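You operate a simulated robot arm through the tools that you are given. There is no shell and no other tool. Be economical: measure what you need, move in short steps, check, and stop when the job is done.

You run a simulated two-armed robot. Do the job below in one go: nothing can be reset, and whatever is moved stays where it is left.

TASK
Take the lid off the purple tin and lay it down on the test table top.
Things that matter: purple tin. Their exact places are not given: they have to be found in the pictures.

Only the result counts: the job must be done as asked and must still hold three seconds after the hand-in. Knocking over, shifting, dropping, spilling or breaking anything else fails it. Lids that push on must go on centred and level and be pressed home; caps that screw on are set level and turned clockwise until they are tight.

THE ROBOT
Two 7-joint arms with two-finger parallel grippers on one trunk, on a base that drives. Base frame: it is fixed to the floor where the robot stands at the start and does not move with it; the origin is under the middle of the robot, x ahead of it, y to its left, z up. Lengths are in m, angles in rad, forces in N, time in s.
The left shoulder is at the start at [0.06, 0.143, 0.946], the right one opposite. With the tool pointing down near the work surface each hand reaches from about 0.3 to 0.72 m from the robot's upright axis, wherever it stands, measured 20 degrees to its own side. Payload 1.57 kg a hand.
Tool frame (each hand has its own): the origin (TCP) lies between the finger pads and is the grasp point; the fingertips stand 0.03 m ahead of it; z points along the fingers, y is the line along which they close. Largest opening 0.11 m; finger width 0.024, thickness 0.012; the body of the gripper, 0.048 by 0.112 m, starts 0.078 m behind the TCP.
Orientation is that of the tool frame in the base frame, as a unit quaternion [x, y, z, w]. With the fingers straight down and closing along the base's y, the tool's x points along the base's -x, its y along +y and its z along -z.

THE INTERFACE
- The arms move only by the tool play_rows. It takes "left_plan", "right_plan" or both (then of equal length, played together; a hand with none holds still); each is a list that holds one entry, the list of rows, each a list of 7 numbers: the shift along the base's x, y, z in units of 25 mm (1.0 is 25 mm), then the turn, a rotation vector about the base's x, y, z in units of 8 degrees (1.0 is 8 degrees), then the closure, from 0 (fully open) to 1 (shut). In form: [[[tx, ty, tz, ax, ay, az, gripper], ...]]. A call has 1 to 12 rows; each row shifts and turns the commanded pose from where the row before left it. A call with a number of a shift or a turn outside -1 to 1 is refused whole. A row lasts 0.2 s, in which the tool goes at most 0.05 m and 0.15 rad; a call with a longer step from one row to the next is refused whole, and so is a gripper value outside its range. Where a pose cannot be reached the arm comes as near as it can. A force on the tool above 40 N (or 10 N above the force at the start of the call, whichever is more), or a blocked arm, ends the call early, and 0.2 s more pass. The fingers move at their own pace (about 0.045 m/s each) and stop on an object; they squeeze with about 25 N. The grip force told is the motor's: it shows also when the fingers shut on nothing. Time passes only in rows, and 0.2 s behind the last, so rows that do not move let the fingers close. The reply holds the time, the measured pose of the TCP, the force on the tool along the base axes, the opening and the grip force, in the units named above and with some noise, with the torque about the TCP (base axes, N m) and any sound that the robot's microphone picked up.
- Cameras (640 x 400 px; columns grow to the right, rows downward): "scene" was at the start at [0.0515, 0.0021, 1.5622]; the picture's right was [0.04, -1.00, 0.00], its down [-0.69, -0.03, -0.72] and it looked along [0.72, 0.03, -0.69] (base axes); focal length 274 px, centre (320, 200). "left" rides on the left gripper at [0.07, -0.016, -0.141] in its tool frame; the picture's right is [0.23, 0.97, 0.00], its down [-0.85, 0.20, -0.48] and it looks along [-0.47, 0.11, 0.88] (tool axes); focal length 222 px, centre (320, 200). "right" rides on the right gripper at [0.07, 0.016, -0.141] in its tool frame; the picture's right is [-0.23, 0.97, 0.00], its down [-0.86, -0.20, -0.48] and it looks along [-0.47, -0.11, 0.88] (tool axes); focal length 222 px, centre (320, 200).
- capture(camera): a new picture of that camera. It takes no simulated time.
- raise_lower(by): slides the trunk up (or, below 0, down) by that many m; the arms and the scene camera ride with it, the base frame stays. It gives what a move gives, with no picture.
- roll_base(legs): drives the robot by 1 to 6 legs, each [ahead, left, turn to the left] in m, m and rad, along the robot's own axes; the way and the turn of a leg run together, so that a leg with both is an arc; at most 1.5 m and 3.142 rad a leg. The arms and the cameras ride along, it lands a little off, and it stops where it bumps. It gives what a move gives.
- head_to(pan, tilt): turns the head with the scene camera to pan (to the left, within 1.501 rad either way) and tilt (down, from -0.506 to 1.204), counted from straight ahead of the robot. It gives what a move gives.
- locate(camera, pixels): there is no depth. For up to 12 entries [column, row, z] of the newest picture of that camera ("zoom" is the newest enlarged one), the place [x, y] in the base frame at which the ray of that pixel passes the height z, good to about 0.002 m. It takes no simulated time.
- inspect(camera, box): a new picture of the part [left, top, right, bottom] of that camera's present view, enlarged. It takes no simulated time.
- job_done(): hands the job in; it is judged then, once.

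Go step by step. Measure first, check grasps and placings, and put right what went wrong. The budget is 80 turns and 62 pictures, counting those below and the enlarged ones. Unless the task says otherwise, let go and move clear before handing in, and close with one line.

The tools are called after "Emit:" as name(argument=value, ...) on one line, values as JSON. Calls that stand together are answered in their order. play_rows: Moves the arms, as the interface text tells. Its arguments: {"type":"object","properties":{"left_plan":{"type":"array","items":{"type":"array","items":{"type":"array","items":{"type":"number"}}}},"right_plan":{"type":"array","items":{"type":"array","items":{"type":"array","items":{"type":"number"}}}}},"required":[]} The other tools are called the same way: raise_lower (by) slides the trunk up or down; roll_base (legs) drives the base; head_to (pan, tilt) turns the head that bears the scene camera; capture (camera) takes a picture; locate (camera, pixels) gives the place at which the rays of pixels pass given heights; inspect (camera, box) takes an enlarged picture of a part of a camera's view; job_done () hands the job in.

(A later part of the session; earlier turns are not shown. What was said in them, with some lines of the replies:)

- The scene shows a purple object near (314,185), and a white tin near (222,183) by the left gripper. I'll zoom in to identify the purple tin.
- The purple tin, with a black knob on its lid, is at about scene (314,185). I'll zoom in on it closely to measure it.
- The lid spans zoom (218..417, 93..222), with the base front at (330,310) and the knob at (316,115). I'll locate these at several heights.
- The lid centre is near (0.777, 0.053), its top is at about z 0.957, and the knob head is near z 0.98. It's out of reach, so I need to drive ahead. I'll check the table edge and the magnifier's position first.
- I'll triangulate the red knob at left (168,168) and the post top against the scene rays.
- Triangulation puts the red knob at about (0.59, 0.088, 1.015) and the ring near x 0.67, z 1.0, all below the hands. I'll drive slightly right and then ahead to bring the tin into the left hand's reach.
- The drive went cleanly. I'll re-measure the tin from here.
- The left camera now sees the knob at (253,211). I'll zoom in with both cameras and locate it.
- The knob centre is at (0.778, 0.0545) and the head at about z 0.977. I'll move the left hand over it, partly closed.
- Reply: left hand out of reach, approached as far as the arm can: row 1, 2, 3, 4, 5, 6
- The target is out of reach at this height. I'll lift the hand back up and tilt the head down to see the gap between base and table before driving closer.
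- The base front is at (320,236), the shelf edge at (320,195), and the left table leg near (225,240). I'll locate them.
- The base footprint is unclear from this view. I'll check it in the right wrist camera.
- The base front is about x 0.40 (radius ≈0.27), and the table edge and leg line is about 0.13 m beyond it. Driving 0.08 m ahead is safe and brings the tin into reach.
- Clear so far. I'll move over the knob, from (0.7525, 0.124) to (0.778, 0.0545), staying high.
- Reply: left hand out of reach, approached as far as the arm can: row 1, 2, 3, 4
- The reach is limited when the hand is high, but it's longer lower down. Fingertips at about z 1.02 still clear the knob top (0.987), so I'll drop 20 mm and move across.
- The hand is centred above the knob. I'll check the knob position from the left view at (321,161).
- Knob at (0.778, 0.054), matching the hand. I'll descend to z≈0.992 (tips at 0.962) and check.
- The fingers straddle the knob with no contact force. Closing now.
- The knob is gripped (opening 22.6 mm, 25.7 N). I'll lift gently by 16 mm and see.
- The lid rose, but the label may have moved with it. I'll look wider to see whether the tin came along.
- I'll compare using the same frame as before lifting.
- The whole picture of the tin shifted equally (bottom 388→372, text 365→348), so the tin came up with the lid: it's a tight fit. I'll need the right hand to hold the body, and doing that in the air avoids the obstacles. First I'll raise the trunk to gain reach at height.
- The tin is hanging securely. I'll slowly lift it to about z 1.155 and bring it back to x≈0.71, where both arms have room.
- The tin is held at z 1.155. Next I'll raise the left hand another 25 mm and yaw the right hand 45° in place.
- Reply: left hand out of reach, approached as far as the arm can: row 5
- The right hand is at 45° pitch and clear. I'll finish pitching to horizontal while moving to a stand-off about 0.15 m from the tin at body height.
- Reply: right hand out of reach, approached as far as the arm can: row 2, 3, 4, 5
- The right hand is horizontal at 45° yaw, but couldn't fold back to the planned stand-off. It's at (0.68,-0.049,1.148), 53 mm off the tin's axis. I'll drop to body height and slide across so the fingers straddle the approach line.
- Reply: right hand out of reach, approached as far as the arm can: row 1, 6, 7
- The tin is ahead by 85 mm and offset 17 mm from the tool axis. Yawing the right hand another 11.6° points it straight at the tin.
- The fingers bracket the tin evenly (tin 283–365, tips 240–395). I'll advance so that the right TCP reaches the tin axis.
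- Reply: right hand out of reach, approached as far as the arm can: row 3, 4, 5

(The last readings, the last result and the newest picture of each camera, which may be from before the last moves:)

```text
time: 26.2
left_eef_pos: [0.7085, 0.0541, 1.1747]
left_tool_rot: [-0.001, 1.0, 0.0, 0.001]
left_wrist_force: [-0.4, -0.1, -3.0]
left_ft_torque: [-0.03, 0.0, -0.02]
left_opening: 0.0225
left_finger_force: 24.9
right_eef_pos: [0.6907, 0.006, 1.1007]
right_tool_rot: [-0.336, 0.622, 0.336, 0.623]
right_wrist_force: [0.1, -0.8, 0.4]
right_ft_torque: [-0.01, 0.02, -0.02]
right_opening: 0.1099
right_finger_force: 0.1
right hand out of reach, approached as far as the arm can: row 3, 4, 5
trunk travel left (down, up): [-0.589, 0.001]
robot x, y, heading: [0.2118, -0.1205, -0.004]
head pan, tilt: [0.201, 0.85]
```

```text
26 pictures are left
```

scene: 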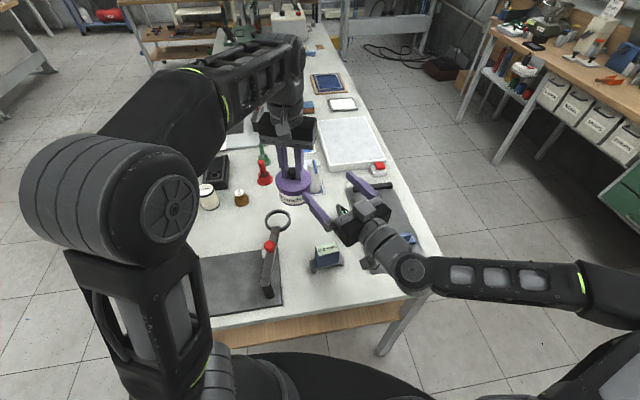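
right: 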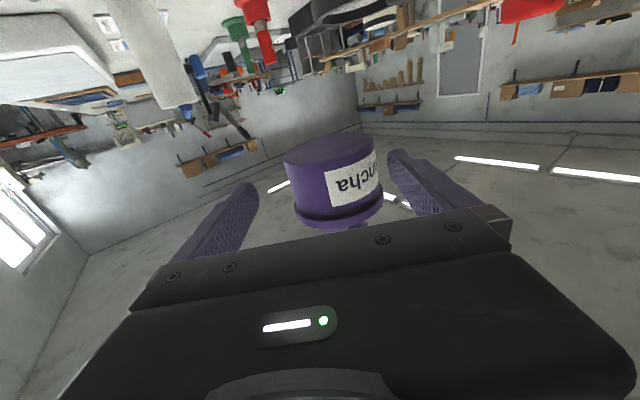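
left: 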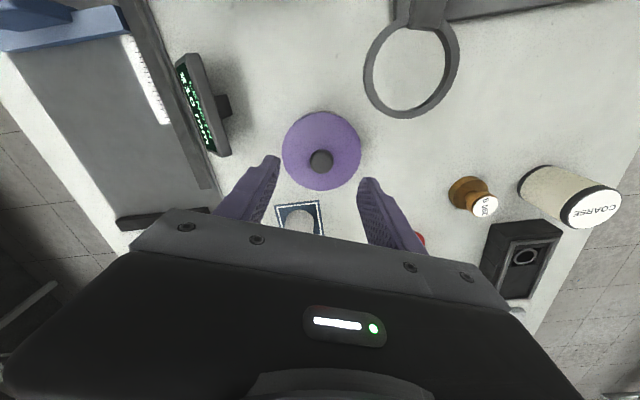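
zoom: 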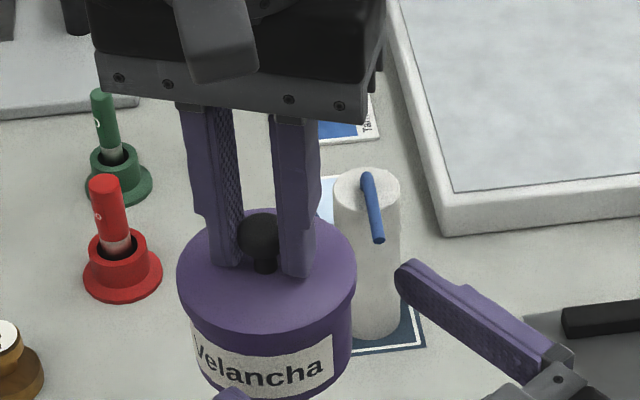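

The right arm stops 50 mm short, so I'll bring the tin to it with the left hand: first −y to centre it, then back along the approach line.

Emit:
play_rows(left_plan=[[[0.1, -0.25, 0, 0, 0, 0, 1], [0.0, -0.3, 0, 0, 0, 0, 1], [0, -0.2, 0, 0, 0, 0, 1], [0, 0, 0, 0, 0, 0, 1]]])

Emit:
capture(camera="right")

```text
time: 27.2
left_eef_pos: [0.7118, 0.0359, 1.1745]
left_tool_rot: [-0.001, 1.0, 0.0, 0.005]
left_wrist_force: [-0.1, 0.2, -3.2]
left_ft_torque: [0.02, 0.02, 0.01]
left_opening: 0.0223
left_finger_force: 25.0
right_eef_pos: [0.6903, 0.0074, 1.1015]
right_tool_rot: [-0.336, 0.622, 0.337, 0.622]
right_wrist_force: [0.4, -0.6, -0.1]
right_ft_torque: [-0.02, 0.0, -0.02]
right_opening: 0.1099
right_finger_force: 0.2
trunk travel left (down, up): [-0.589, 0.001]
robot x, y, heading: [0.2112, -0.1174, -0.002]
head pan, tilt: [0.201, 0.85]
```

```text
25 pictures are left
```

right: 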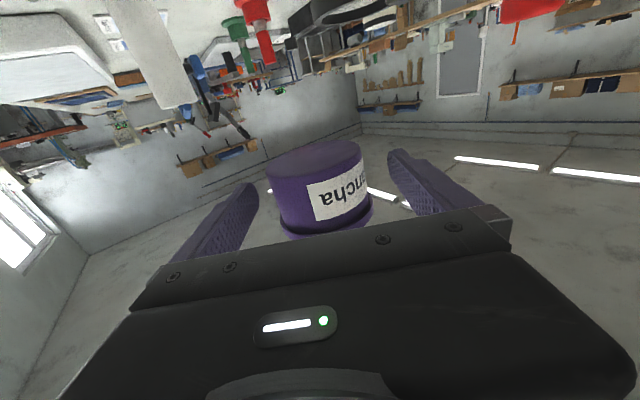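

Now centred (n offset −2 mm), 36 mm ahead. I'll bring it the rest of the way in.

Emit:
play_rows(left_plan=[[[-0.22, -0.27, 0, 0, 0, 0, 1], [-0.22, -0.27, 0, 0, 0, 0, 1], [-0.22, -0.27, 0, 0, 0, 0, 1], [-0.22, -0.27, 0, 0, 0, 0, 1], [0, 0, 0, 0, 0, 0, 1]]])

Emit:
capture(camera="right")

Emit:
inspect(camera="scene", box=[240, 135, 400, 235])

```text
time: 28.4
left_eef_pos: [0.6887, 0.0074, 1.1739]
left_tool_rot: [0.001, 1.0, 0.001, 0.001]
left_wrist_force: [-0.1, 0.3, -2.9]
left_ft_torque: [-0.01, 0.0, -0.01]
left_opening: 0.0225
left_finger_force: 25.0
right_eef_pos: [0.6909, 0.0071, 1.1012]
right_tool_rot: [-0.335, 0.622, 0.336, 0.623]
right_wrist_force: [0.2, -0.3, -0.1]
right_ft_torque: [0.02, 0.02, 0.01]
right_opening: 0.1099
right_finger_force: 0.1
trunk travel left (down, up): [-0.589, 0.001]
robot x, y, heading: [0.2099, -0.1177, -0.001]
head pan, tilt: [0.201, 0.85]
```

```text
24 pictures are left
```

right: 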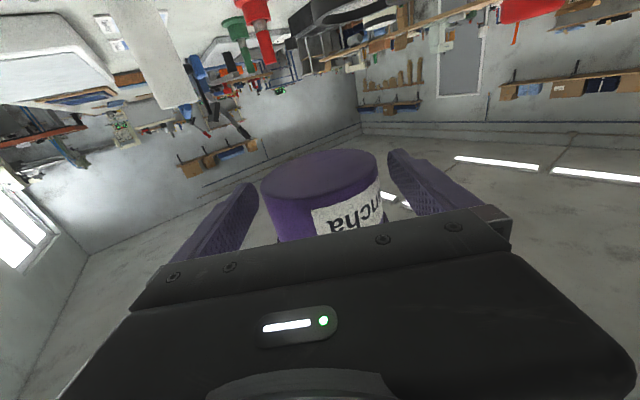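

```text
4.00 times, centred on (320, 185) of scene
```

zoom: 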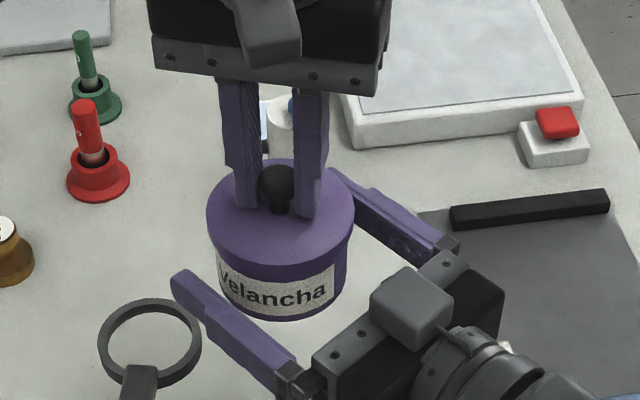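

Aligned: tin axis within 2 mm of the right TCP. Closing the right fingers on the body.

Emit:
play_rows(right_plan=[[[0, 0, 0, 0, 0, 0, 0.15], [0, 0, 0, 0, 0, 0, 0.25], [0, 0, 0, 0, 0, 0, 0.35], [0, 0, 0, 0, 0, 0, 0.5], [0, 0, 0, 0, 0, 0, 0.7], [0, 0, 0, 0, 0, 0, 0.8]]])

Emit:
inspect(camera="scene", box=[240, 135, 400, 235])

```text
time: 29.8
left_eef_pos: [0.6884, 0.0076, 1.1748]
left_tool_rot: [0.001, 1.0, 0.001, 0.001]
left_wrist_force: [0.0, 0.5, -0.4]
left_ft_torque: [0.04, -0.01, -0.02]
left_opening: 0.0227
left_finger_force: 25.0
right_eef_pos: [0.6905, 0.006, 1.1005]
right_tool_rot: [-0.334, 0.622, 0.336, 0.623]
right_wrist_force: [0.1, -0.2, 0.6]
right_ft_torque: [-0.04, 0.02, -0.02]
right_opening: 0.0762
right_finger_force: 24.7
trunk travel left (down, up): [-0.589, 0.001]
robot x, y, heading: [0.2127, -0.1239, -0.0]
head pan, tilt: [0.201, 0.85]
heard: snap
```

```text
4.00 times, centred on (320, 185) of scene
```

zoom: 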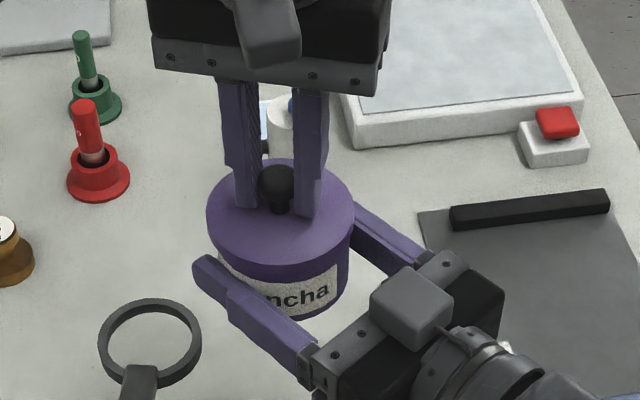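

The right hand grips the body (76 mm, 24.7 N), a snap was heard, and the left load fell. I'll set the right firmly and lift the left.

Emit:
play_rows(left_plan=[[[0, 0, 0, 0, 0, 0, 1], [0, 0, 0.1, 0, 0, 0, 1], [0, 0, 0.15, 0, 0, 0, 1], [0, 0, 0.2, 0, 0, 0, 1], [0, 0, 0.2, 0, 0, 0, 1]]], right_plan=[[[0, 0, 0, 0, 0, 0, 0.8], [0, 0, 0, 0, 0, 0, 0.8], [0, 0, 0, 0, 0, 0, 0.8], [0, 0, 0, 0, 0, 0, 0.8], [0, 0, 0, 0, 0, 0, 0.8]]])

Emit:
inspect(camera="scene", box=[240, 135, 400, 235])

```text
time: 31.0
left_eef_pos: [0.6898, 0.0087, 1.1771]
left_tool_rot: [-0.001, 1.0, 0.0, 0.001]
left_wrist_force: [0.6, 0.1, -1.1]
left_ft_torque: [-0.02, -0.05, 0.01]
left_opening: 0.0224
left_finger_force: 24.6
left hand out of reach, approached as far as the arm can: row 3, 4, 5
right_eef_pos: [0.6895, 0.0066, 1.1002]
right_tool_rot: [-0.335, 0.622, 0.336, 0.623]
right_wrist_force: [-0.3, 0.2, 0.5]
right_ft_torque: [0.0, -0.02, 0.02]
right_opening: 0.0763
right_finger_force: 25.0
trunk travel left (down, up): [-0.589, 0.001]
robot x, y, heading: [0.2122, -0.1166, -0.004]
head pan, tilt: [0.201, 0.85]
```

```text
4.00 times, centred on (320, 185) of scene
```

zoom: 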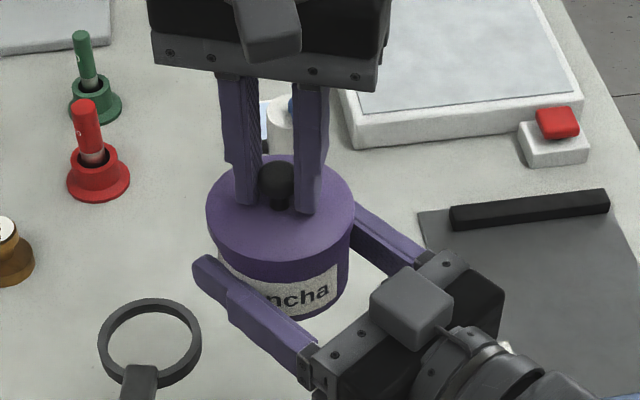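

The left hand is at its upper limit and separation has begun. I'll lower the right hand with the tin instead.

Emit:
play_rows(right_plan=[[[0, 0, -0.2, 0, 0, 0, 0.8], [0, 0, -0.25, 0, 0, 0, 0.8], [0, 0, -0.25, 0, 0, 0, 0.8], [0, 0, -0.25, 0, 0, 0, 0.8], [0, 0, -0.25, 0, 0, 0, 0.8], [0, 0, 0, 0, 0, 0, 0.8]]])

Emit:
inspect(camera="scene", box=[240, 135, 400, 235])

```text
time: 32.4
left_eef_pos: [0.6885, 0.0077, 1.1764]
left_tool_rot: [0.0, 1.0, 0.0, 0.001]
left_wrist_force: [-0.7, -0.2, -1.5]
left_ft_torque: [0.01, -0.03, 0.0]
left_opening: 0.0224
left_finger_force: 25.3
right_eef_pos: [0.6909, 0.0066, 1.0715]
right_tool_rot: [-0.335, 0.622, 0.335, 0.623]
right_wrist_force: [-0.4, -0.2, -0.1]
right_ft_torque: [0.02, 0.03, 0.0]
right_opening: 0.0761
right_finger_force: 25.5
trunk travel left (down, up): [-0.589, 0.001]
robot x, y, heading: [0.2093, -0.1193, 0.004]
head pan, tilt: [0.201, 0.85]
```

```text
4.00 times, centred on (320, 185) of scene
```

zoom: 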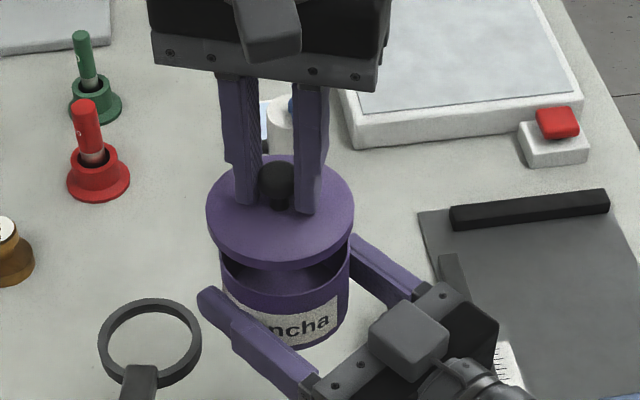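

The lid is off, held by the left hand, with the tin in the right. Now I'll find a free spot on the table for the lid.

Emit:
capture(camera="scene")

Emit:
locate(camera="scene", pixels=[[264, 184, 0.9], [280, 181, 0.9], [265, 188, 0.9], [238, 205, 0.9], [246, 203, 0.9], [290, 160, 0.9], [272, 200, 0.9], [285, 195, 0.9], [307, 190, 0.9]])

Emit:
capture(camera="left")

```text
19 pictures are left
```

scene: 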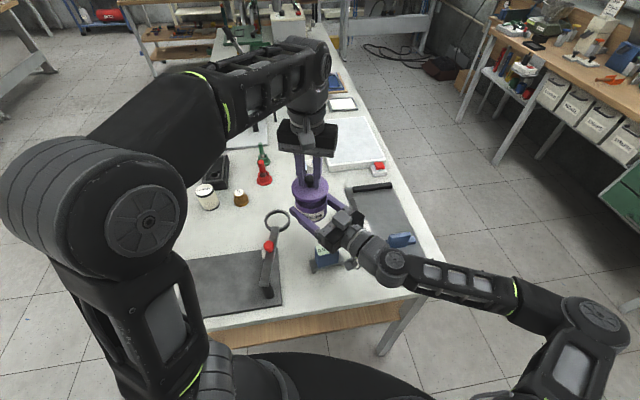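

```text
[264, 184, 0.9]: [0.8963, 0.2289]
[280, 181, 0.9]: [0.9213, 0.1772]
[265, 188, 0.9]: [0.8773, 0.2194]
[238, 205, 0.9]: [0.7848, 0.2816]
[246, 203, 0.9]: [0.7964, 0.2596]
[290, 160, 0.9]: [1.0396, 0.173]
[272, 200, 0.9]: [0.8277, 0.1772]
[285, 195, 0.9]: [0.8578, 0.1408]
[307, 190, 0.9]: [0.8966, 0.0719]
```

```text
18 pictures are left
```

left: 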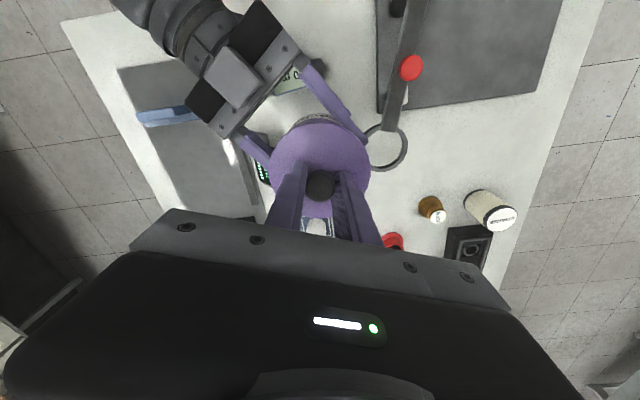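

The lid is in the left hand. A free spot is near (0.775, 0.178), between the red stand (0.895,0.225) and the brown bottle (0.79,0.27). I'll move there: sideways first, then out and down.

Emit:
play_rows(left_plan=[[[0, 0.6, 0, 0, 0, 0, 1], [0, 0.8, 0, 0, 0, 0, 1], [0, 0.8, 0, 0, 0, 0, 1], [0, 0.8, 0, 0, 0, 0, 1], [0, 0.8, 0, 0, 0, 0, 1], [0, 0.75, -0.4, 0, 0, 0, 1], [0, 0.75, -0.4, 0, 0, 0, 1], [0, 0.75, -0.4, 0, 0, 0, 1], [0, 0.75, -0.4, 0, 0, 0, 1], [0, 0, 0, 0, 0, 0, 1]]])

Emit:
play_rows(left_plan=[[[0.6, 0, -0.5, 0, 0, 0, 1], [0.7, 0, -0.5, 0, 0, 0, 1], [0.7, 0, -0.5, 0, 0, 0, 1], [0.7, 0, -0.5, 0, 0, 0, 1], [0.7, 0, -0.5, 0, 0, 0, 1], [0, 0, 0, 0, 0, 0, 1]]])

Emit:
capture(camera="left")

Emit:
capture(camera="scene")

```text
time: 34.6
left_eef_pos: [0.6885, 0.1793, 1.1377]
left_tool_rot: [0.0, 1.0, -0.001, 0.001]
left_wrist_force: [-0.7, -0.2, -0.1]
left_ft_torque: [0.0, 0.0, -0.01]
left_opening: 0.0224
left_finger_force: 25.2
right_eef_pos: [0.6909, 0.007, 1.0717]
right_tool_rot: [-0.335, 0.622, 0.334, 0.624]
right_wrist_force: [-0.6, 0.8, -1.0]
right_ft_torque: [-0.04, -0.03, 0.04]
right_opening: 0.0763
right_finger_force: 24.6
trunk travel left (down, up): [-0.589, 0.001]
robot x, y, heading: [0.209, -0.1183, 0.0]
head pan, tilt: [0.201, 0.85]
```

```text
time: 36.0
left_eef_pos: [0.7732, 0.1771, 1.0737]
left_tool_rot: [0.0, 1.0, 0.0, 0.001]
left_wrist_force: [0.5, 0.6, -0.5]
left_ft_torque: [-0.01, 0.01, 0.0]
left_opening: 0.0226
left_finger_force: 25.0
right_eef_pos: [0.6917, 0.0069, 1.0708]
right_tool_rot: [-0.335, 0.622, 0.334, 0.624]
right_wrist_force: [0.0, 0.7, -0.4]
right_ft_torque: [0.0, 0.02, 0.0]
right_opening: 0.0761
right_finger_force: 25.2
trunk travel left (down, up): [-0.589, 0.001]
robot x, y, heading: [0.2095, -0.1171, 0.001]
head pan, tilt: [0.201, 0.85]
```

```text
17 pictures are left
```

left: 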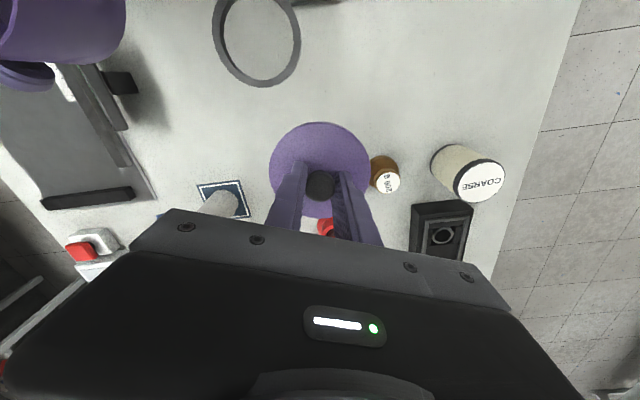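

```text
16 pictures are left
```

scene: 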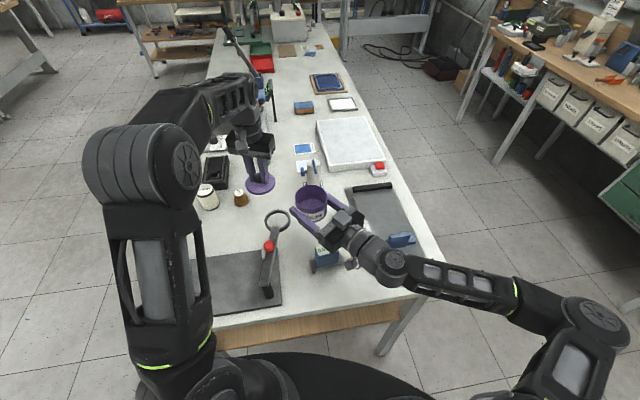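

Lid is over the free spot. I'll verify the clearance to the brown bottle and the red stand.

Emit:
locate(camera="left", pixels=[[386, 180, 0.95], [370, 176, 0.95], [371, 172, 0.92], [326, 227, 0.95], [326, 227, 0.98], [223, 205, 0.95]])

Emit:
inspect(camera="scene", box=[200, 140, 312, 210])

```text
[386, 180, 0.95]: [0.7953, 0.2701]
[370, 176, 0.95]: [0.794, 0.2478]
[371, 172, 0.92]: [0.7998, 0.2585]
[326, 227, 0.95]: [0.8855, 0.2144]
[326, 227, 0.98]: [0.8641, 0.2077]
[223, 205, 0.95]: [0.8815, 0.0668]
```

```text
5.71 times, centred on (256, 175) of scene
```

zoom: 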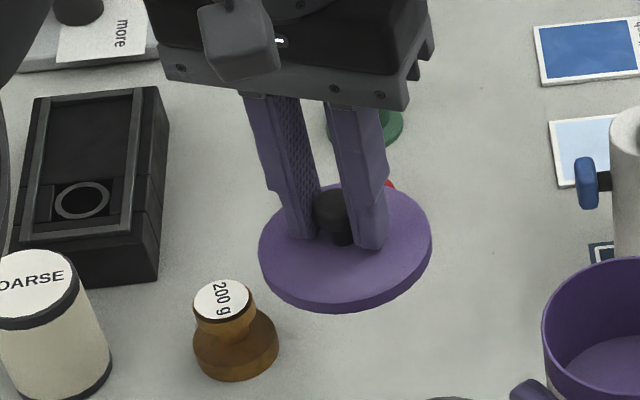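

Gap of ~28 mm to the weight; fine. I'll lower to about z 0.958 (shifting 8 mm right).

Emit:
play_rows(left_plan=[[[0, -0.16, -0.8, 0, 0, 0, 1], [0, -0.16, -0.8, 0, 0, 0, 1], [0, 0, -0.8, 0, 0, 0, 1], [0, 0, -0.8, 0, 0, 0, 1], [0, 0, -0.8, 0, 0, 0, 1], [0, 0, -0.5, 0, 0, 0, 1], [0, 0, -0.12, 0, 0, 0, 1], [0, 0, 0, 0, 0, 0, 1]]])

Emit:
inspect(camera="scene", box=[200, 140, 312, 210])

```text
time: 37.8
left_eef_pos: [0.7728, 0.1705, 0.9598]
left_tool_rot: [0.001, 1.0, 0.0, 0.001]
left_wrist_force: [-0.4, -0.7, -0.5]
left_ft_torque: [-0.01, 0.05, -0.02]
left_opening: 0.0224
left_finger_force: 24.8
right_eef_pos: [0.6909, 0.0067, 1.0711]
right_tool_rot: [-0.336, 0.622, 0.335, 0.623]
right_wrist_force: [0.1, 0.2, 0.4]
right_ft_torque: [-0.03, 0.01, 0.01]
right_opening: 0.076
right_finger_force: 25.4
trunk travel left (down, up): [-0.589, 0.001]
robot x, y, heading: [0.2129, -0.1217, -0.004]
head pan, tilt: [0.201, 0.85]
```

```text
5.71 times, centred on (256, 175) of scene
```

zoom: 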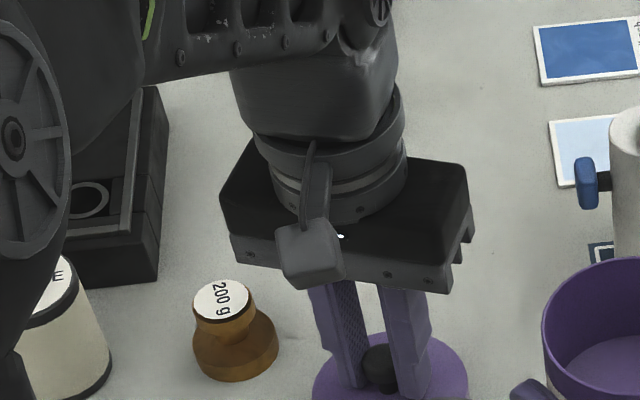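

Still no contact. I'll lower in fine steps and watch the force.

Emit:
play_rows(left_plan=[[[0, 0, -0.1, 0, 0, 0, 1], [0, 0, -0.1, 0, 0, 0, 1], [0, 0, -0.1, 0, 0, 0, 1], [0, 0, -0.1, 0, 0, 0, 1]]])

```text
time: 38.8
left_eef_pos: [0.774, 0.1697, 0.9486]
left_tool_rot: [0.0, 1.0, 0.001, 0.001]
left_wrist_force: [-0.3, 0.0, -0.2]
left_ft_torque: [0.02, -0.04, -0.02]
left_opening: 0.0226
left_finger_force: 25.3
right_eef_pos: [0.6912, 0.0071, 1.0717]
right_tool_rot: [-0.336, 0.622, 0.335, 0.623]
right_wrist_force: [0.0, -0.3, -0.4]
right_ft_torque: [-0.01, 0.0, -0.02]
right_opening: 0.0762
right_finger_force: 25.5
trunk travel left (down, up): [-0.589, 0.001]
robot x, y, heading: [0.2139, -0.1214, -0.001]
head pan, tilt: [0.201, 0.85]
```

Emit:
play_rows(left_plan=[[[0, 0, -0.08, 0, 0, 0, 1], [0, 0, -0.08, 0, 0, 0, 1], [0, 0, 0, 0, 0, 0, 1]]])

Emit:
inspect(camera="left", box=[220, 100, 420, 225])

```text
time: 39.6
left_eef_pos: [0.7744, 0.1706, 0.9452]
left_tool_rot: [-0.001, 1.0, 0.0, 0.001]
left_wrist_force: [0.2, -0.1, -0.7]
left_ft_torque: [0.01, 0.0, 0.02]
left_opening: 0.0225
left_finger_force: 25.3
right_eef_pos: [0.691, 0.007, 1.0715]
right_tool_rot: [-0.336, 0.622, 0.334, 0.624]
right_wrist_force: [-0.1, 0.2, -0.2]
right_ft_torque: [-0.01, -0.04, 0.01]
right_opening: 0.0761
right_finger_force: 24.9
trunk travel left (down, up): [-0.589, 0.001]
robot x, y, heading: [0.2166, -0.1224, 0.006]
head pan, tilt: [0.201, 0.85]
```

```text
3.20 times, centred on (320, 162) of left
```

zoom: 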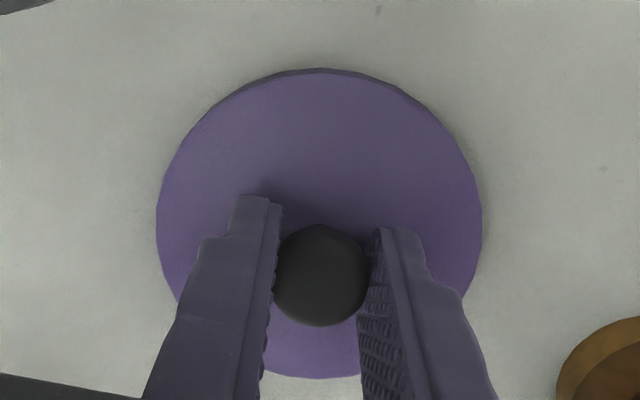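

Almost touching. I'll keep going in 1.25 mm steps.

Emit:
play_rows(left_plan=[[[0, 0, -0.05, 0, 0, 0, 1], [0, 0, -0.05, 0, 0, 0, 1], [0, 0, 0, 0, 0, 0, 1]]])

Emit:
play_rows(left_plan=[[[0, 0, -0.05, 0, 0, 0, 1], [0, 0, -0.05, 0, 0, 0, 1], [0, 0, 0, 0, 0, 0, 1]]])

```text
time: 40.4
left_eef_pos: [0.7738, 0.1701, 0.9431]
left_tool_rot: [0.0, 1.0, 0.0, 0.001]
left_wrist_force: [-0.5, 0.2, 1.5]
left_ft_torque: [-0.01, -0.08, 0.02]
left_opening: 0.0225
left_finger_force: 24.8
right_eef_pos: [0.6907, 0.0059, 1.0728]
right_tool_rot: [-0.336, 0.621, 0.335, 0.623]
right_wrist_force: [-0.6, 0.4, -0.3]
right_ft_torque: [0.03, 0.01, 0.03]
right_opening: 0.0758
right_finger_force: 25.2
trunk travel left (down, up): [-0.589, 0.001]
robot x, y, heading: [0.2105, -0.12, -0.001]
head pan, tilt: [0.201, 0.85]
```

```text
time: 41.2
left_eef_pos: [0.772, 0.1704, 0.942]
left_tool_rot: [0.0, 1.0, 0.001, 0.003]
left_wrist_force: [0.0, 3.7, 22.8]
left_ft_torque: [0.02, 0.18, 0.02]
left_opening: 0.0225
left_finger_force: 25.1
right_eef_pos: [0.6898, 0.0053, 1.0728]
right_tool_rot: [-0.336, 0.621, 0.335, 0.624]
right_wrist_force: [0.2, 0.7, 0.1]
right_ft_torque: [0.05, -0.02, 0.0]
right_opening: 0.076
right_finger_force: 25.5
trunk travel left (down, up): [-0.589, 0.001]
robot x, y, heading: [0.2122, -0.1171, 0.002]
head pan, tilt: [0.201, 0.85]
```

Contact at z 0.942 (23 N). I'll ease up 2 mm, open, and rise straight up.

Emit:
play_rows(left_plan=[[[0, 0, 0.07, 0, 0, 0, 1], [0, 0, 0, 0, 0, 0, 0.6], [0, 0, 0, 0, 0, 0, 0.5], [0, 0, 0, 0, 0, 0, 0.4], [0, 0, 0, 0, 0, 0, 0.4], [0, 0, 0.4, 0, 0, 0, 0.4], [0, 0, 0.8, 0, 0, 0, 0.4], [0, 0, 0.8, 0, 0, 0, 0.4], [0, 0, 0.8, 0, 0, 0, 0.4], [0, 0, 0.8, 0, 0, 0, 0.4]]])

Emit:
capture(camera="left")

```text
time: 43.4
left_eef_pos: [0.7732, 0.1705, 1.032]
left_tool_rot: [-0.001, 1.0, 0.0, 0.0]
left_wrist_force: [0.3, 0.4, 1.0]
left_ft_torque: [-0.01, -0.03, 0.02]
left_opening: 0.0657
left_finger_force: 0.1
right_eef_pos: [0.6912, 0.0064, 1.0727]
right_tool_rot: [-0.335, 0.623, 0.335, 0.623]
right_wrist_force: [0.1, 1.0, -0.2]
right_ft_torque: [-0.01, -0.01, 0.0]
right_opening: 0.076
right_finger_force: 24.8
trunk travel left (down, up): [-0.589, 0.001]
robot x, y, heading: [0.2134, -0.1193, 0.004]
head pan, tilt: [0.201, 0.85]
```

```text
12 pictures are left
```

left: 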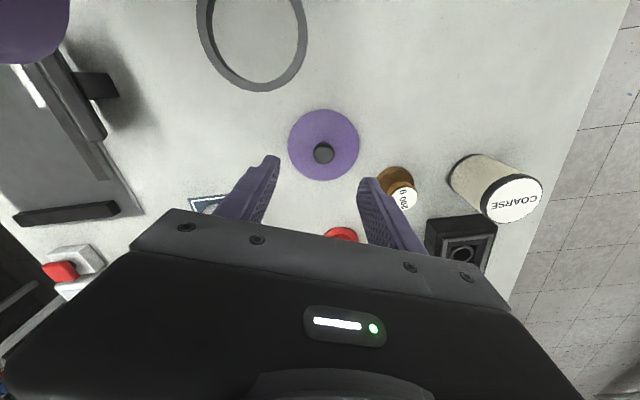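

The lid lies flat at about (0.773,0.17). Now the open tin has to go back down: the left hand will take it from above, closing along the right hand's approach axis (yaw −33.4°), then set it down at its old place.

Emit:
play_rows(left_plan=[[[-0.66, 0, 0.7, 0, 0, 0, 0.4], [-0.66, 0, 0.7, 0, 0, 0, 0.3], [-0.66, 0, 0.7, 0, 0, 0, 0.2], [-0.66, 0, 0.7, 0, 0, 0, 0.1], [-0.66, 0, 0.7, 0, 0, 0, 0.1], [0, -0.5, 0.5, 0, 0, -0.7, 0.1], [0, -0.5, 0.5, 0, 0, -0.7, 0.1], [0, -0.5, 0.5, 0, 0, -0.7, 0.1], [0, -0.5, 0.2, 0, 0, -0.7, 0.1], [0, 0, 0, 0, 0, -0.7, 0.1], [0, 0, 0, 0, 0, -0.7, 0.1], [0, 0, 0, 0, 0, 0, 0.1]]])

```text
time: 46.0
left_eef_pos: [0.6908, 0.1206, 1.1612]
left_tool_rot: [0.29, 0.957, 0.0, 0.001]
left_wrist_force: [-0.1, -0.3, -0.2]
left_ft_torque: [0.01, 0.03, 0.0]
left_opening: 0.0988
left_finger_force: 0.0
right_eef_pos: [0.6905, 0.0069, 1.0706]
right_tool_rot: [-0.336, 0.622, 0.335, 0.624]
right_wrist_force: [0.3, 0.5, -0.5]
right_ft_torque: [0.06, 0.02, -0.01]
right_opening: 0.0758
right_finger_force: 24.7
trunk travel left (down, up): [-0.589, 0.001]
robot x, y, heading: [0.2133, -0.1166, -0.006]
head pan, tilt: [0.201, 0.85]
```

Orientation is right (tool y ≈ (0.555,0.832)). Moving above the tin.

Emit:
play_rows(left_plan=[[[0, -0.764, 0, 0, 0, 0, 0.1], [0, -0.764, 0, 0, 0, 0, 0.1], [0, -0.764, 0, 0, 0, 0, 0.1], [0, -0.764, 0, 0, 0, 0, 0.1], [0, -0.764, 0, 0, 0, 0, 0.1], [0, -0.764, 0, 0, 0, 0, 0.1], [0, 0, 0, 0, 0, 0, 0.1]]])

Emit:
capture(camera="left")

Emit:
inspect(camera="scene", box=[240, 135, 400, 235])

```text
time: 47.6
left_eef_pos: [0.6918, 0.0048, 1.1629]
left_tool_rot: [0.289, 0.957, -0.001, 0.001]
left_wrist_force: [0.1, 0.1, 0.1]
left_ft_torque: [0.0, 0.0, 0.01]
left_opening: 0.0987
left_finger_force: 0.0
right_eef_pos: [0.6901, 0.0058, 1.0713]
right_tool_rot: [-0.335, 0.622, 0.335, 0.623]
right_wrist_force: [-0.4, 0.7, -0.3]
right_ft_torque: [-0.02, 0.04, -0.04]
right_opening: 0.0759
right_finger_force: 25.0
trunk travel left (down, up): [-0.589, 0.001]
robot x, y, heading: [0.2161, -0.1179, -0.005]
head pan, tilt: [0.201, 0.85]
```

```text
11 pictures are left
```

left: 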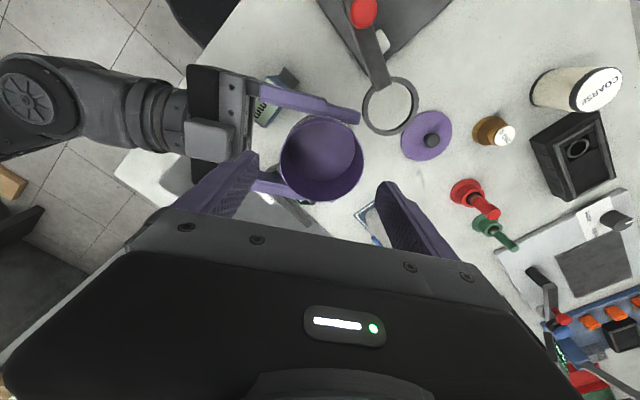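

```text
4.00 times, centred on (320, 185) of scene
```

zoom: 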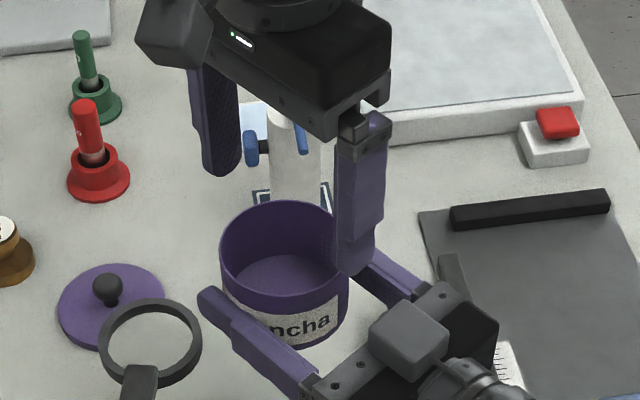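

The left fingers straddle the tin. I'll verify the rim centre from the left picture (rim 281–364).

Emit:
locate(camera="left", pixels=[[281, 150, 1.1], [364, 155, 1.1], [318, 115, 1.1], [324, 183, 1.1], [250, 165, 1.13], [322, 149, 1.1]])

Emit:
locate(camera="zoom", pixels=[[220, 248, 1.105], [350, 248, 1.105], [285, 300, 1.105], [285, 200, 1.105]])

```text
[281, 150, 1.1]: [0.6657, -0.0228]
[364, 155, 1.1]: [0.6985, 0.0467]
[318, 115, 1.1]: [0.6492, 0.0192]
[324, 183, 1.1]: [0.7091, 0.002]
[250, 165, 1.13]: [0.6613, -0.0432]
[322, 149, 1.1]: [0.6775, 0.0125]
```

```text
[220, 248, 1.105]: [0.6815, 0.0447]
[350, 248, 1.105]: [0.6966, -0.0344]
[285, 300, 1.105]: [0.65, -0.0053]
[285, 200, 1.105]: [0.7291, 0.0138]
```

The scene gives the rim centre at (0.689,0.005), matching. Descending so the tips overlap the rim by ~25 mm.

Emit:
play_rows(left_plan=[[[-0.05, 0.03, -0.5, 0, 0, 0, 0.1], [0, 0, -0.5, 0, 0, 0, 0.1], [0, 0, -0.5, 0, 0, 0, 0.1], [0, 0, -0.6, 0, 0, 0, 0.1], [0, 0, 0, 0, 0, 0, 0.1]]])

Emit:
inspect(camera="scene", box=[240, 135, 400, 235])

```text
time: 48.8
left_eef_pos: [0.6901, 0.0056, 1.1086]
left_tool_rot: [0.288, 0.958, 0.0, 0.002]
left_wrist_force: [0.2, 0.7, -0.6]
left_ft_torque: [0.06, -0.01, 0.03]
left_opening: 0.099
left_finger_force: 0.1
right_eef_pos: [0.691, 0.0051, 1.0723]
right_tool_rot: [-0.335, 0.622, 0.335, 0.623]
right_wrist_force: [0.0, -0.5, -0.1]
right_ft_torque: [0.0, -0.05, 0.0]
right_opening: 0.076
right_finger_force: 24.9
trunk travel left (down, up): [-0.589, 0.001]
robot x, y, heading: [0.2123, -0.1225, 0.0]
head pan, tilt: [0.201, 0.85]
```

```text
4.00 times, centred on (320, 185) of scene
```

zoom: 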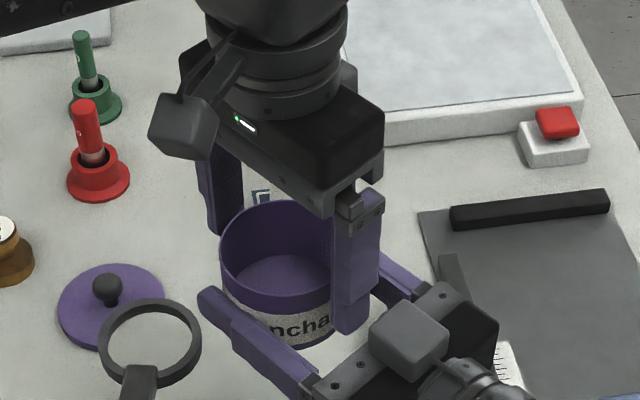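

Both fingers are outside the rim with good overlap. Closing the left hand, then reading.

Emit:
play_rows(left_plan=[[[0, 0, 0, 0, 0, 0, 0.2], [0, 0, 0, 0, 0, 0, 0.3], [0, 0, 0, 0, 0, 0, 0.5], [0, 0, 0, 0, 0, 0, 0.8], [0, 0, 0, 0, 0, 0, 0.8]]])

```text
time: 50.0
left_eef_pos: [0.6904, 0.0073, 1.1099]
left_tool_rot: [0.288, 0.958, 0.0, 0.001]
left_wrist_force: [8.1, 10.1, 0.2]
left_ft_torque: [0.08, -0.02, 0.22]
left_opening: 0.0796
left_finger_force: 25.1
right_eef_pos: [0.6912, 0.0071, 1.0704]
right_tool_rot: [-0.336, 0.622, 0.336, 0.623]
right_wrist_force: [-8.0, -9.5, -0.7]
right_ft_torque: [0.29, -0.26, -0.22]
right_opening: 0.0758
right_finger_force: 24.7
trunk travel left (down, up): [-0.589, 0.001]
robot x, y, heading: [0.2136, -0.1204, 0.001]
head pan, tilt: [0.201, 0.85]
```

The left hand holds the tin (79.6 mm, 25 N). Releasing the right hand, then lifting the tin straight up clear of it.

Emit:
play_rows(left_plan=[[[0, 0, 0, 0, 0, 0, 0.8], [0, 0, 0, 0, 0, 0, 0.8], [0, 0, 0, 0, 0, 0, 0.8], [0, 0, 0, 0, 0, 0, 0.8], [0, 0, 0, 0, 0, 0, 0.8], [0, 0, 0, 0, 0, 0, 0.8]]], right_plan=[[[0, 0, 0, 0, 0, 0, 0.25], [0, 0, 0, 0, 0, 0, 0.1], [0, 0, 0, 0, 0, 0, 0], [0, 0, 0, 0, 0, 0, 0], [0, 0, 0, 0, 0, 0, 0], [0, 0, 0, 0, 0, 0, 0]]])

Emit:
play_rows(left_plan=[[[0, 0, 0.3, 0, 0, 0, 0.8], [0, 0, 0.4, 0, 0, 0, 0.8], [0, 0, 0.4, 0, 0, 0, 0.8], [0, 0, 0.4, 0, 0, 0, 0.8], [0, 0, 0.4, 0, 0, 0, 0.8], [0, 0, 0.3, 0, 0, 0, 0.8]]])

Emit:
inspect(camera="scene", box=[240, 135, 400, 235])

```text
time: 51.4
left_eef_pos: [0.6903, 0.0068, 1.109]
left_tool_rot: [0.289, 0.957, -0.001, 0.0]
left_wrist_force: [-0.7, -0.3, -0.6]
left_ft_torque: [-0.02, 0.0, -0.01]
left_opening: 0.0796
left_finger_force: 24.6
right_eef_pos: [0.6898, 0.0054, 1.0716]
right_tool_rot: [-0.335, 0.622, 0.335, 0.623]
right_wrist_force: [-0.4, -1.0, 0.3]
right_ft_torque: [-0.05, 0.01, 0.0]
right_opening: 0.1101
right_finger_force: 0.1
trunk travel left (down, up): [-0.589, 0.001]
robot x, y, heading: [0.2125, -0.1182, -0.003]
head pan, tilt: [0.201, 0.85]
```

```text
time: 52.8
left_eef_pos: [0.6894, 0.0056, 1.1643]
left_tool_rot: [0.289, 0.957, 0.0, 0.001]
left_wrist_force: [-0.6, 0.1, -2.9]
left_ft_torque: [0.05, -0.01, 0.0]
left_opening: 0.0796
left_finger_force: 24.3
right_eef_pos: [0.6914, 0.0056, 1.0703]
right_tool_rot: [-0.335, 0.622, 0.334, 0.624]
right_wrist_force: [0.0, -0.1, 0.2]
right_ft_torque: [-0.03, 0.0, 0.01]
right_opening: 0.1101
right_finger_force: 0.1
trunk travel left (down, up): [-0.589, 0.001]
robot x, y, heading: [0.2156, -0.1226, 0.001]
head pan, tilt: [0.201, 0.85]
```

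```text
4.00 times, centred on (320, 185) of scene
```

zoom: 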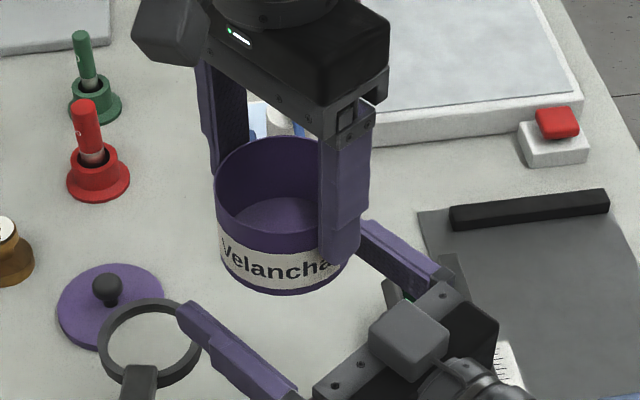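

The tin is in the left hand, clear of the right fingers. I'll pull the right hand away toward −y, then up.

Emit:
play_rows(right_plan=[[[0.1, -0.5, 0, 0, 0, 0, 0], [0.1, -0.7, 0, 0, 0, 0, 0], [0.1, -0.8, 0, 0, 0, 0, 0], [0, -0.8, 0, 0, 0, 0, 0], [0, -0.8, 0.3, 0, 0, 0, 0], [0, -0.8, 0.5, 0, 0, 0, 0], [0, -0.8, 0.5, 0, 0, 0, 0], [0, 0, 0, 0, 0, 0, 0]]])

Emit:
capture(camera="scene")

```text
time: 54.6
left_eef_pos: [0.69, 0.006, 1.165]
left_tool_rot: [0.289, 0.957, 0.0, 0.001]
left_wrist_force: [-0.5, -0.4, -2.6]
left_ft_torque: [0.03, 0.01, 0.02]
left_opening: 0.0793
left_finger_force: 24.7
right_eef_pos: [0.6972, -0.1218, 1.1035]
right_tool_rot: [-0.335, 0.622, 0.336, 0.623]
right_wrist_force: [0.2, 0.5, 0.4]
right_ft_torque: [0.04, 0.02, 0.02]
right_opening: 0.1098
right_finger_force: 0.0
trunk travel left (down, up): [-0.589, 0.001]
robot x, y, heading: [0.2137, -0.1171, -0.0]
head pan, tilt: [0.201, 0.85]
```

```text
7 pictures are left
```

scene: 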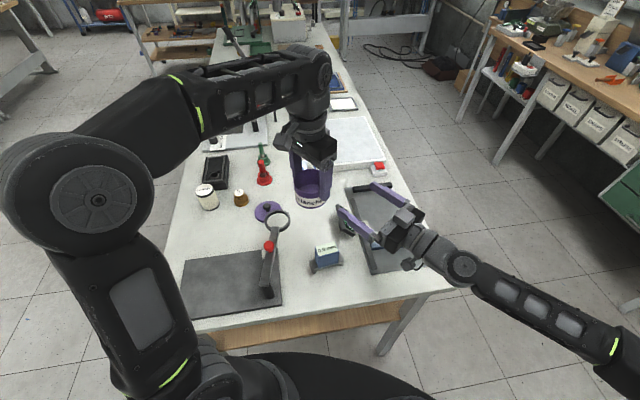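

Right hand is clear. Before placing I'll check where the small LENGTH screen stands relative to the tin's old place, and start moving the tin out and down.

Emit:
locate(camera="scene", pixels=[[338, 210, 0.97], [338, 210, 0.95], [347, 233, 0.9], [268, 211, 0.908], [310, 184, 0.9], [320, 184, 0.9]])

Emit:
play_rows(left_plan=[[[0.6, 0.2, -0.6, 0, 0, 0, 0.8], [0.6, 0.25, -0.6, 0, 0, 0, 0.8], [0.6, 0.25, -0.6, 0, 0, 0, 0.8], [0.6, 0.3, -0.6, 0, 0, 0, 0.8], [0.6, 0.3, -0.4, 0, 0, 0, 0.8], [0.54, 0.3, 0, 0, 0, 0, 0.8], [0, 0.1, 0, 0, 0, 0, 0.8], [0, 0, 0, 0, 0, 0, 0.8]]])

Emit:
capture(camera="left")

```text
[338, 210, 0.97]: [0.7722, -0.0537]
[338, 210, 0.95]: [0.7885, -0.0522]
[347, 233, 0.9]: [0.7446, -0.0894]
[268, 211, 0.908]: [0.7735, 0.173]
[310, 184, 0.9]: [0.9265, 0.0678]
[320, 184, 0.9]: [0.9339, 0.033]
```

```text
time: 56.4
left_eef_pos: [0.7788, 0.0501, 1.0945]
left_tool_rot: [0.289, 0.957, -0.001, 0.001]
left_wrist_force: [0.1, 0.4, -3.0]
left_ft_torque: [-0.01, -0.01, 0.04]
left_opening: 0.0795
left_finger_force: 25.1
right_eef_pos: [0.6976, -0.1234, 1.1037]
right_tool_rot: [-0.334, 0.623, 0.335, 0.623]
right_wrist_force: [0.0, 0.5, -0.9]
right_ft_torque: [-0.03, 0.0, 0.01]
right_opening: 0.11
right_finger_force: 0.0
trunk travel left (down, up): [-0.589, 0.001]
robot x, y, heading: [0.2124, -0.1207, 0.002]
head pan, tilt: [0.201, 0.85]
```

```text
6 pictures are left
```

left: 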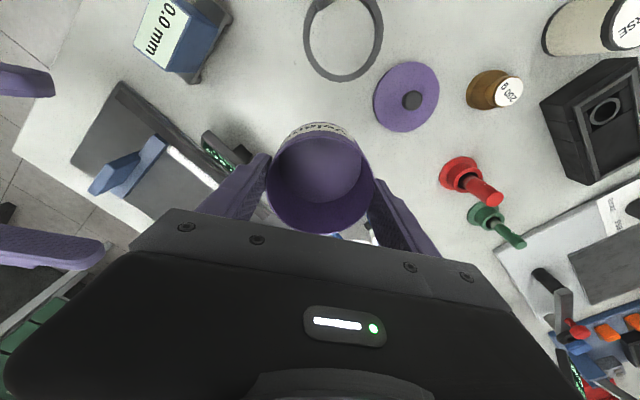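

All clear around the old place. Lowering the tin to just above the table.

Emit:
play_rows(left_plan=[[[0, 0.08, -0.75, 0, 0, 0, 0.8], [0, 0, -0.75, 0, 0, 0, 0.8], [0, 0, -0.75, 0, 0, 0, 0.8], [0, 0, -0.75, 0, 0, 0, 0.8], [0, 0, -0.75, 0, 0, 0, 0.8], [0, 0, -0.75, 0, 0, 0, 0.8], [0, 0, -0.5, 0, 0, 0, 0.8], [0, 0, -0.2, 0, 0, 0, 0.8], [0, 0, 0, 0, 0, 0, 0.8]]])

Emit:
play_rows(left_plan=[[[0, 0, -0.06, 0, 0, 0, 0.8], [0, 0, -0.06, 0, 0, 0, 0.8], [0, 0, 0, 0, 0, 0, 0.8]]])

```text
time: 58.4
left_eef_pos: [0.7778, 0.0512, 0.9647]
left_tool_rot: [0.289, 0.957, -0.001, 0.0]
left_wrist_force: [-0.2, -0.2, -2.0]
left_ft_torque: [0.01, 0.02, 0.0]
left_opening: 0.0791
left_finger_force: 25.0
right_eef_pos: [0.6963, -0.1227, 1.1042]
right_tool_rot: [-0.335, 0.622, 0.336, 0.623]
right_wrist_force: [-1.2, -1.1, 1.1]
right_ft_torque: [0.03, 0.0, 0.01]
right_opening: 0.11
right_finger_force: 0.1
trunk travel left (down, up): [-0.589, 0.001]
robot x, y, heading: [0.211, -0.1186, 0.002]
head pan, tilt: [0.201, 0.85]
```

```text
time: 59.2
left_eef_pos: [0.7776, 0.0507, 0.9624]
left_tool_rot: [0.288, 0.958, 0.0, 0.001]
left_wrist_force: [-0.2, -0.5, -1.7]
left_ft_torque: [0.02, 0.0, 0.0]
left_opening: 0.0795
left_finger_force: 25.3
right_eef_pos: [0.6975, -0.123, 1.104]
right_tool_rot: [-0.335, 0.622, 0.336, 0.623]
right_wrist_force: [-0.3, -0.3, -0.2]
right_ft_torque: [0.02, 0.03, 0.01]
right_opening: 0.1101
right_finger_force: 0.1
trunk travel left (down, up): [-0.589, 0.001]
robot x, y, heading: [0.2145, -0.1178, 0.0]
head pan, tilt: [0.201, 0.85]
```

No contact yet; two more small steps down.

Emit:
play_rows(left_plan=[[[0, 0, -0.06, 0, 0, 0, 0.8], [0, 0, -0.06, 0, 0, 0, 0.8], [0, 0, 0, 0, 0, 0, 0.8]]])

Emit:
play_rows(left_plan=[[[0, 0, -0.05, 0, 0, 0, 0.8], [0, 0, 0, 0, 0, 0, 0.8]]])

Emit:
play_rows(left_plan=[[[0, 0, -0.05, 0, 0, 0, 0.8], [0, 0, 0, 0, 0, 0, 0.8]]])

```text
time: 60.0
left_eef_pos: [0.7782, 0.051, 0.9595]
left_tool_rot: [0.288, 0.958, 0.0, 0.001]
left_wrist_force: [0.3, -0.7, 4.1]
left_ft_torque: [0.01, 0.19, 0.0]
left_opening: 0.0798
left_finger_force: 25.3
right_eef_pos: [0.6976, -0.1219, 1.1035]
right_tool_rot: [-0.335, 0.622, 0.336, 0.623]
right_wrist_force: [0.3, -0.7, 0.3]
right_ft_torque: [0.01, 0.04, -0.01]
right_opening: 0.11
right_finger_force: 0.1
trunk travel left (down, up): [-0.589, 0.001]
robot x, y, heading: [0.2121, -0.1211, 0.002]
head pan, tilt: [0.201, 0.85]
```

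```text
time: 60.6
left_eef_pos: [0.7782, 0.0493, 0.9589]
left_tool_rot: [0.289, 0.957, 0.0, 0.003]
left_wrist_force: [1.1, 2.4, 15.5]
left_ft_torque: [-0.09, 0.51, -0.06]
left_opening: 0.0796
left_finger_force: 24.8
right_eef_pos: [0.6968, -0.1237, 1.1048]
right_tool_rot: [-0.335, 0.622, 0.336, 0.623]
right_wrist_force: [-0.2, -1.0, -1.0]
right_ft_torque: [0.01, -0.02, 0.0]
right_opening: 0.1101
right_finger_force: 0.0
trunk travel left (down, up): [-0.589, 0.001]
robot x, y, heading: [0.2112, -0.1196, -0.001]
head pan, tilt: [0.201, 0.85]
```

```text
time: 61.2
left_eef_pos: [0.7799, 0.0506, 0.9568]
left_tool_rot: [0.288, 0.958, 0.0, 0.003]
left_wrist_force: [4.3, 2.8, 18.8]
left_ft_torque: [-0.22, 0.04, 0.03]
left_opening: 0.0795
left_finger_force: 24.9
right_eef_pos: [0.6969, -0.1234, 1.1036]
right_tool_rot: [-0.334, 0.622, 0.335, 0.624]
right_wrist_force: [0.3, 0.5, -0.5]
right_ft_torque: [0.0, 0.0, -0.02]
right_opening: 0.11
right_finger_force: 0.1
trunk travel left (down, up): [-0.589, 0.001]
robot x, y, heading: [0.2128, -0.1173, 0.003]
head pan, tilt: [0.201, 0.85]
```

The tin is on the table (19 N contact). I'll ease up slightly, open to 0.10 m, and rise.

Emit:
play_rows(left_plan=[[[0, 0, 0.05, 0, 0, 0, 0.8], [0, 0, 0, 0, 0, 0, 0.2], [0, 0, 0, 0, 0, 0, 0.1], [0, 0, 0, 0, 0, 0, 0.1], [0, 0, 0.4, 0, 0, 0, 0.1], [0, 0, 0.6, 0, 0, 0, 0.1], [0, 0, 0.8, 0, 0, 0, 0.1], [0, 0, 0.8, 0, 0, 0, 0.1], [0, 0, 0.8, 0, 0, 0, 0.1], [0, 0, 0.8, 0, 0, 0, 0.1], [0, 0, 0.8, 0, 0, 0, 0.1], [0, 0, 0, 0, 0, 0, 0.1]]])

Emit:
capture(camera="left")

Emit:
inspect(camera="scene", box=[200, 140, 360, 240])

```text
time: 63.8
left_eef_pos: [0.7786, 0.0511, 1.0822]
left_tool_rot: [0.289, 0.957, 0.001, 0.0]
left_wrist_force: [0.0, -1.1, -0.1]
left_ft_torque: [0.02, -0.02, 0.02]
left_opening: 0.099
left_finger_force: 0.1
right_eef_pos: [0.6975, -0.1235, 1.1031]
right_tool_rot: [-0.335, 0.623, 0.335, 0.623]
right_wrist_force: [-0.6, 0.1, 0.0]
right_ft_torque: [-0.03, -0.04, -0.01]
right_opening: 0.1101
right_finger_force: 0.1
trunk travel left (down, up): [-0.589, 0.001]
robot x, y, heading: [0.2133, -0.1222, -0.003]
head pan, tilt: [0.201, 0.85]
```

```text
5 pictures are left
```

left: 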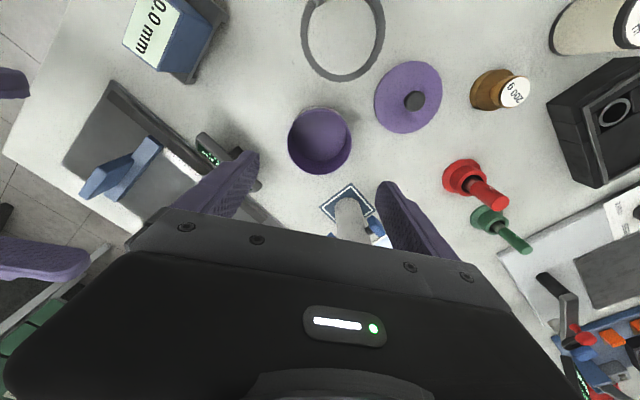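

```text
4.00 times, centred on (280, 190) of scene
```

zoom: 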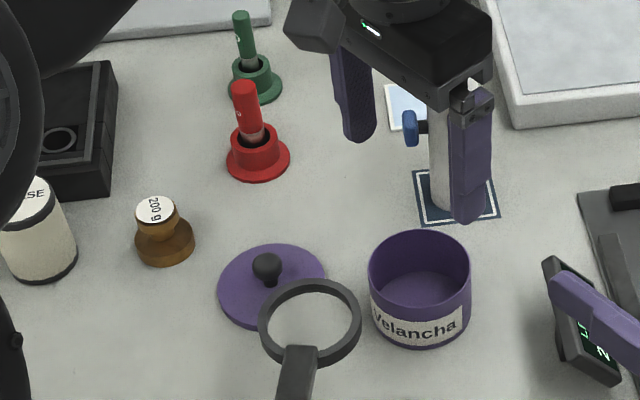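

The pictures show the lid flat on the table (zoom 270,285), the open tin upright in its old place (420,290), and both hands empty and clear, with everything else undisturbed. Handing in.

Emit:
job_done()

```text
The job is handed in.
```

The purple tin's lid is off and lying flat on the test table, and the open tin is back upright within a few millimetres of where it started.
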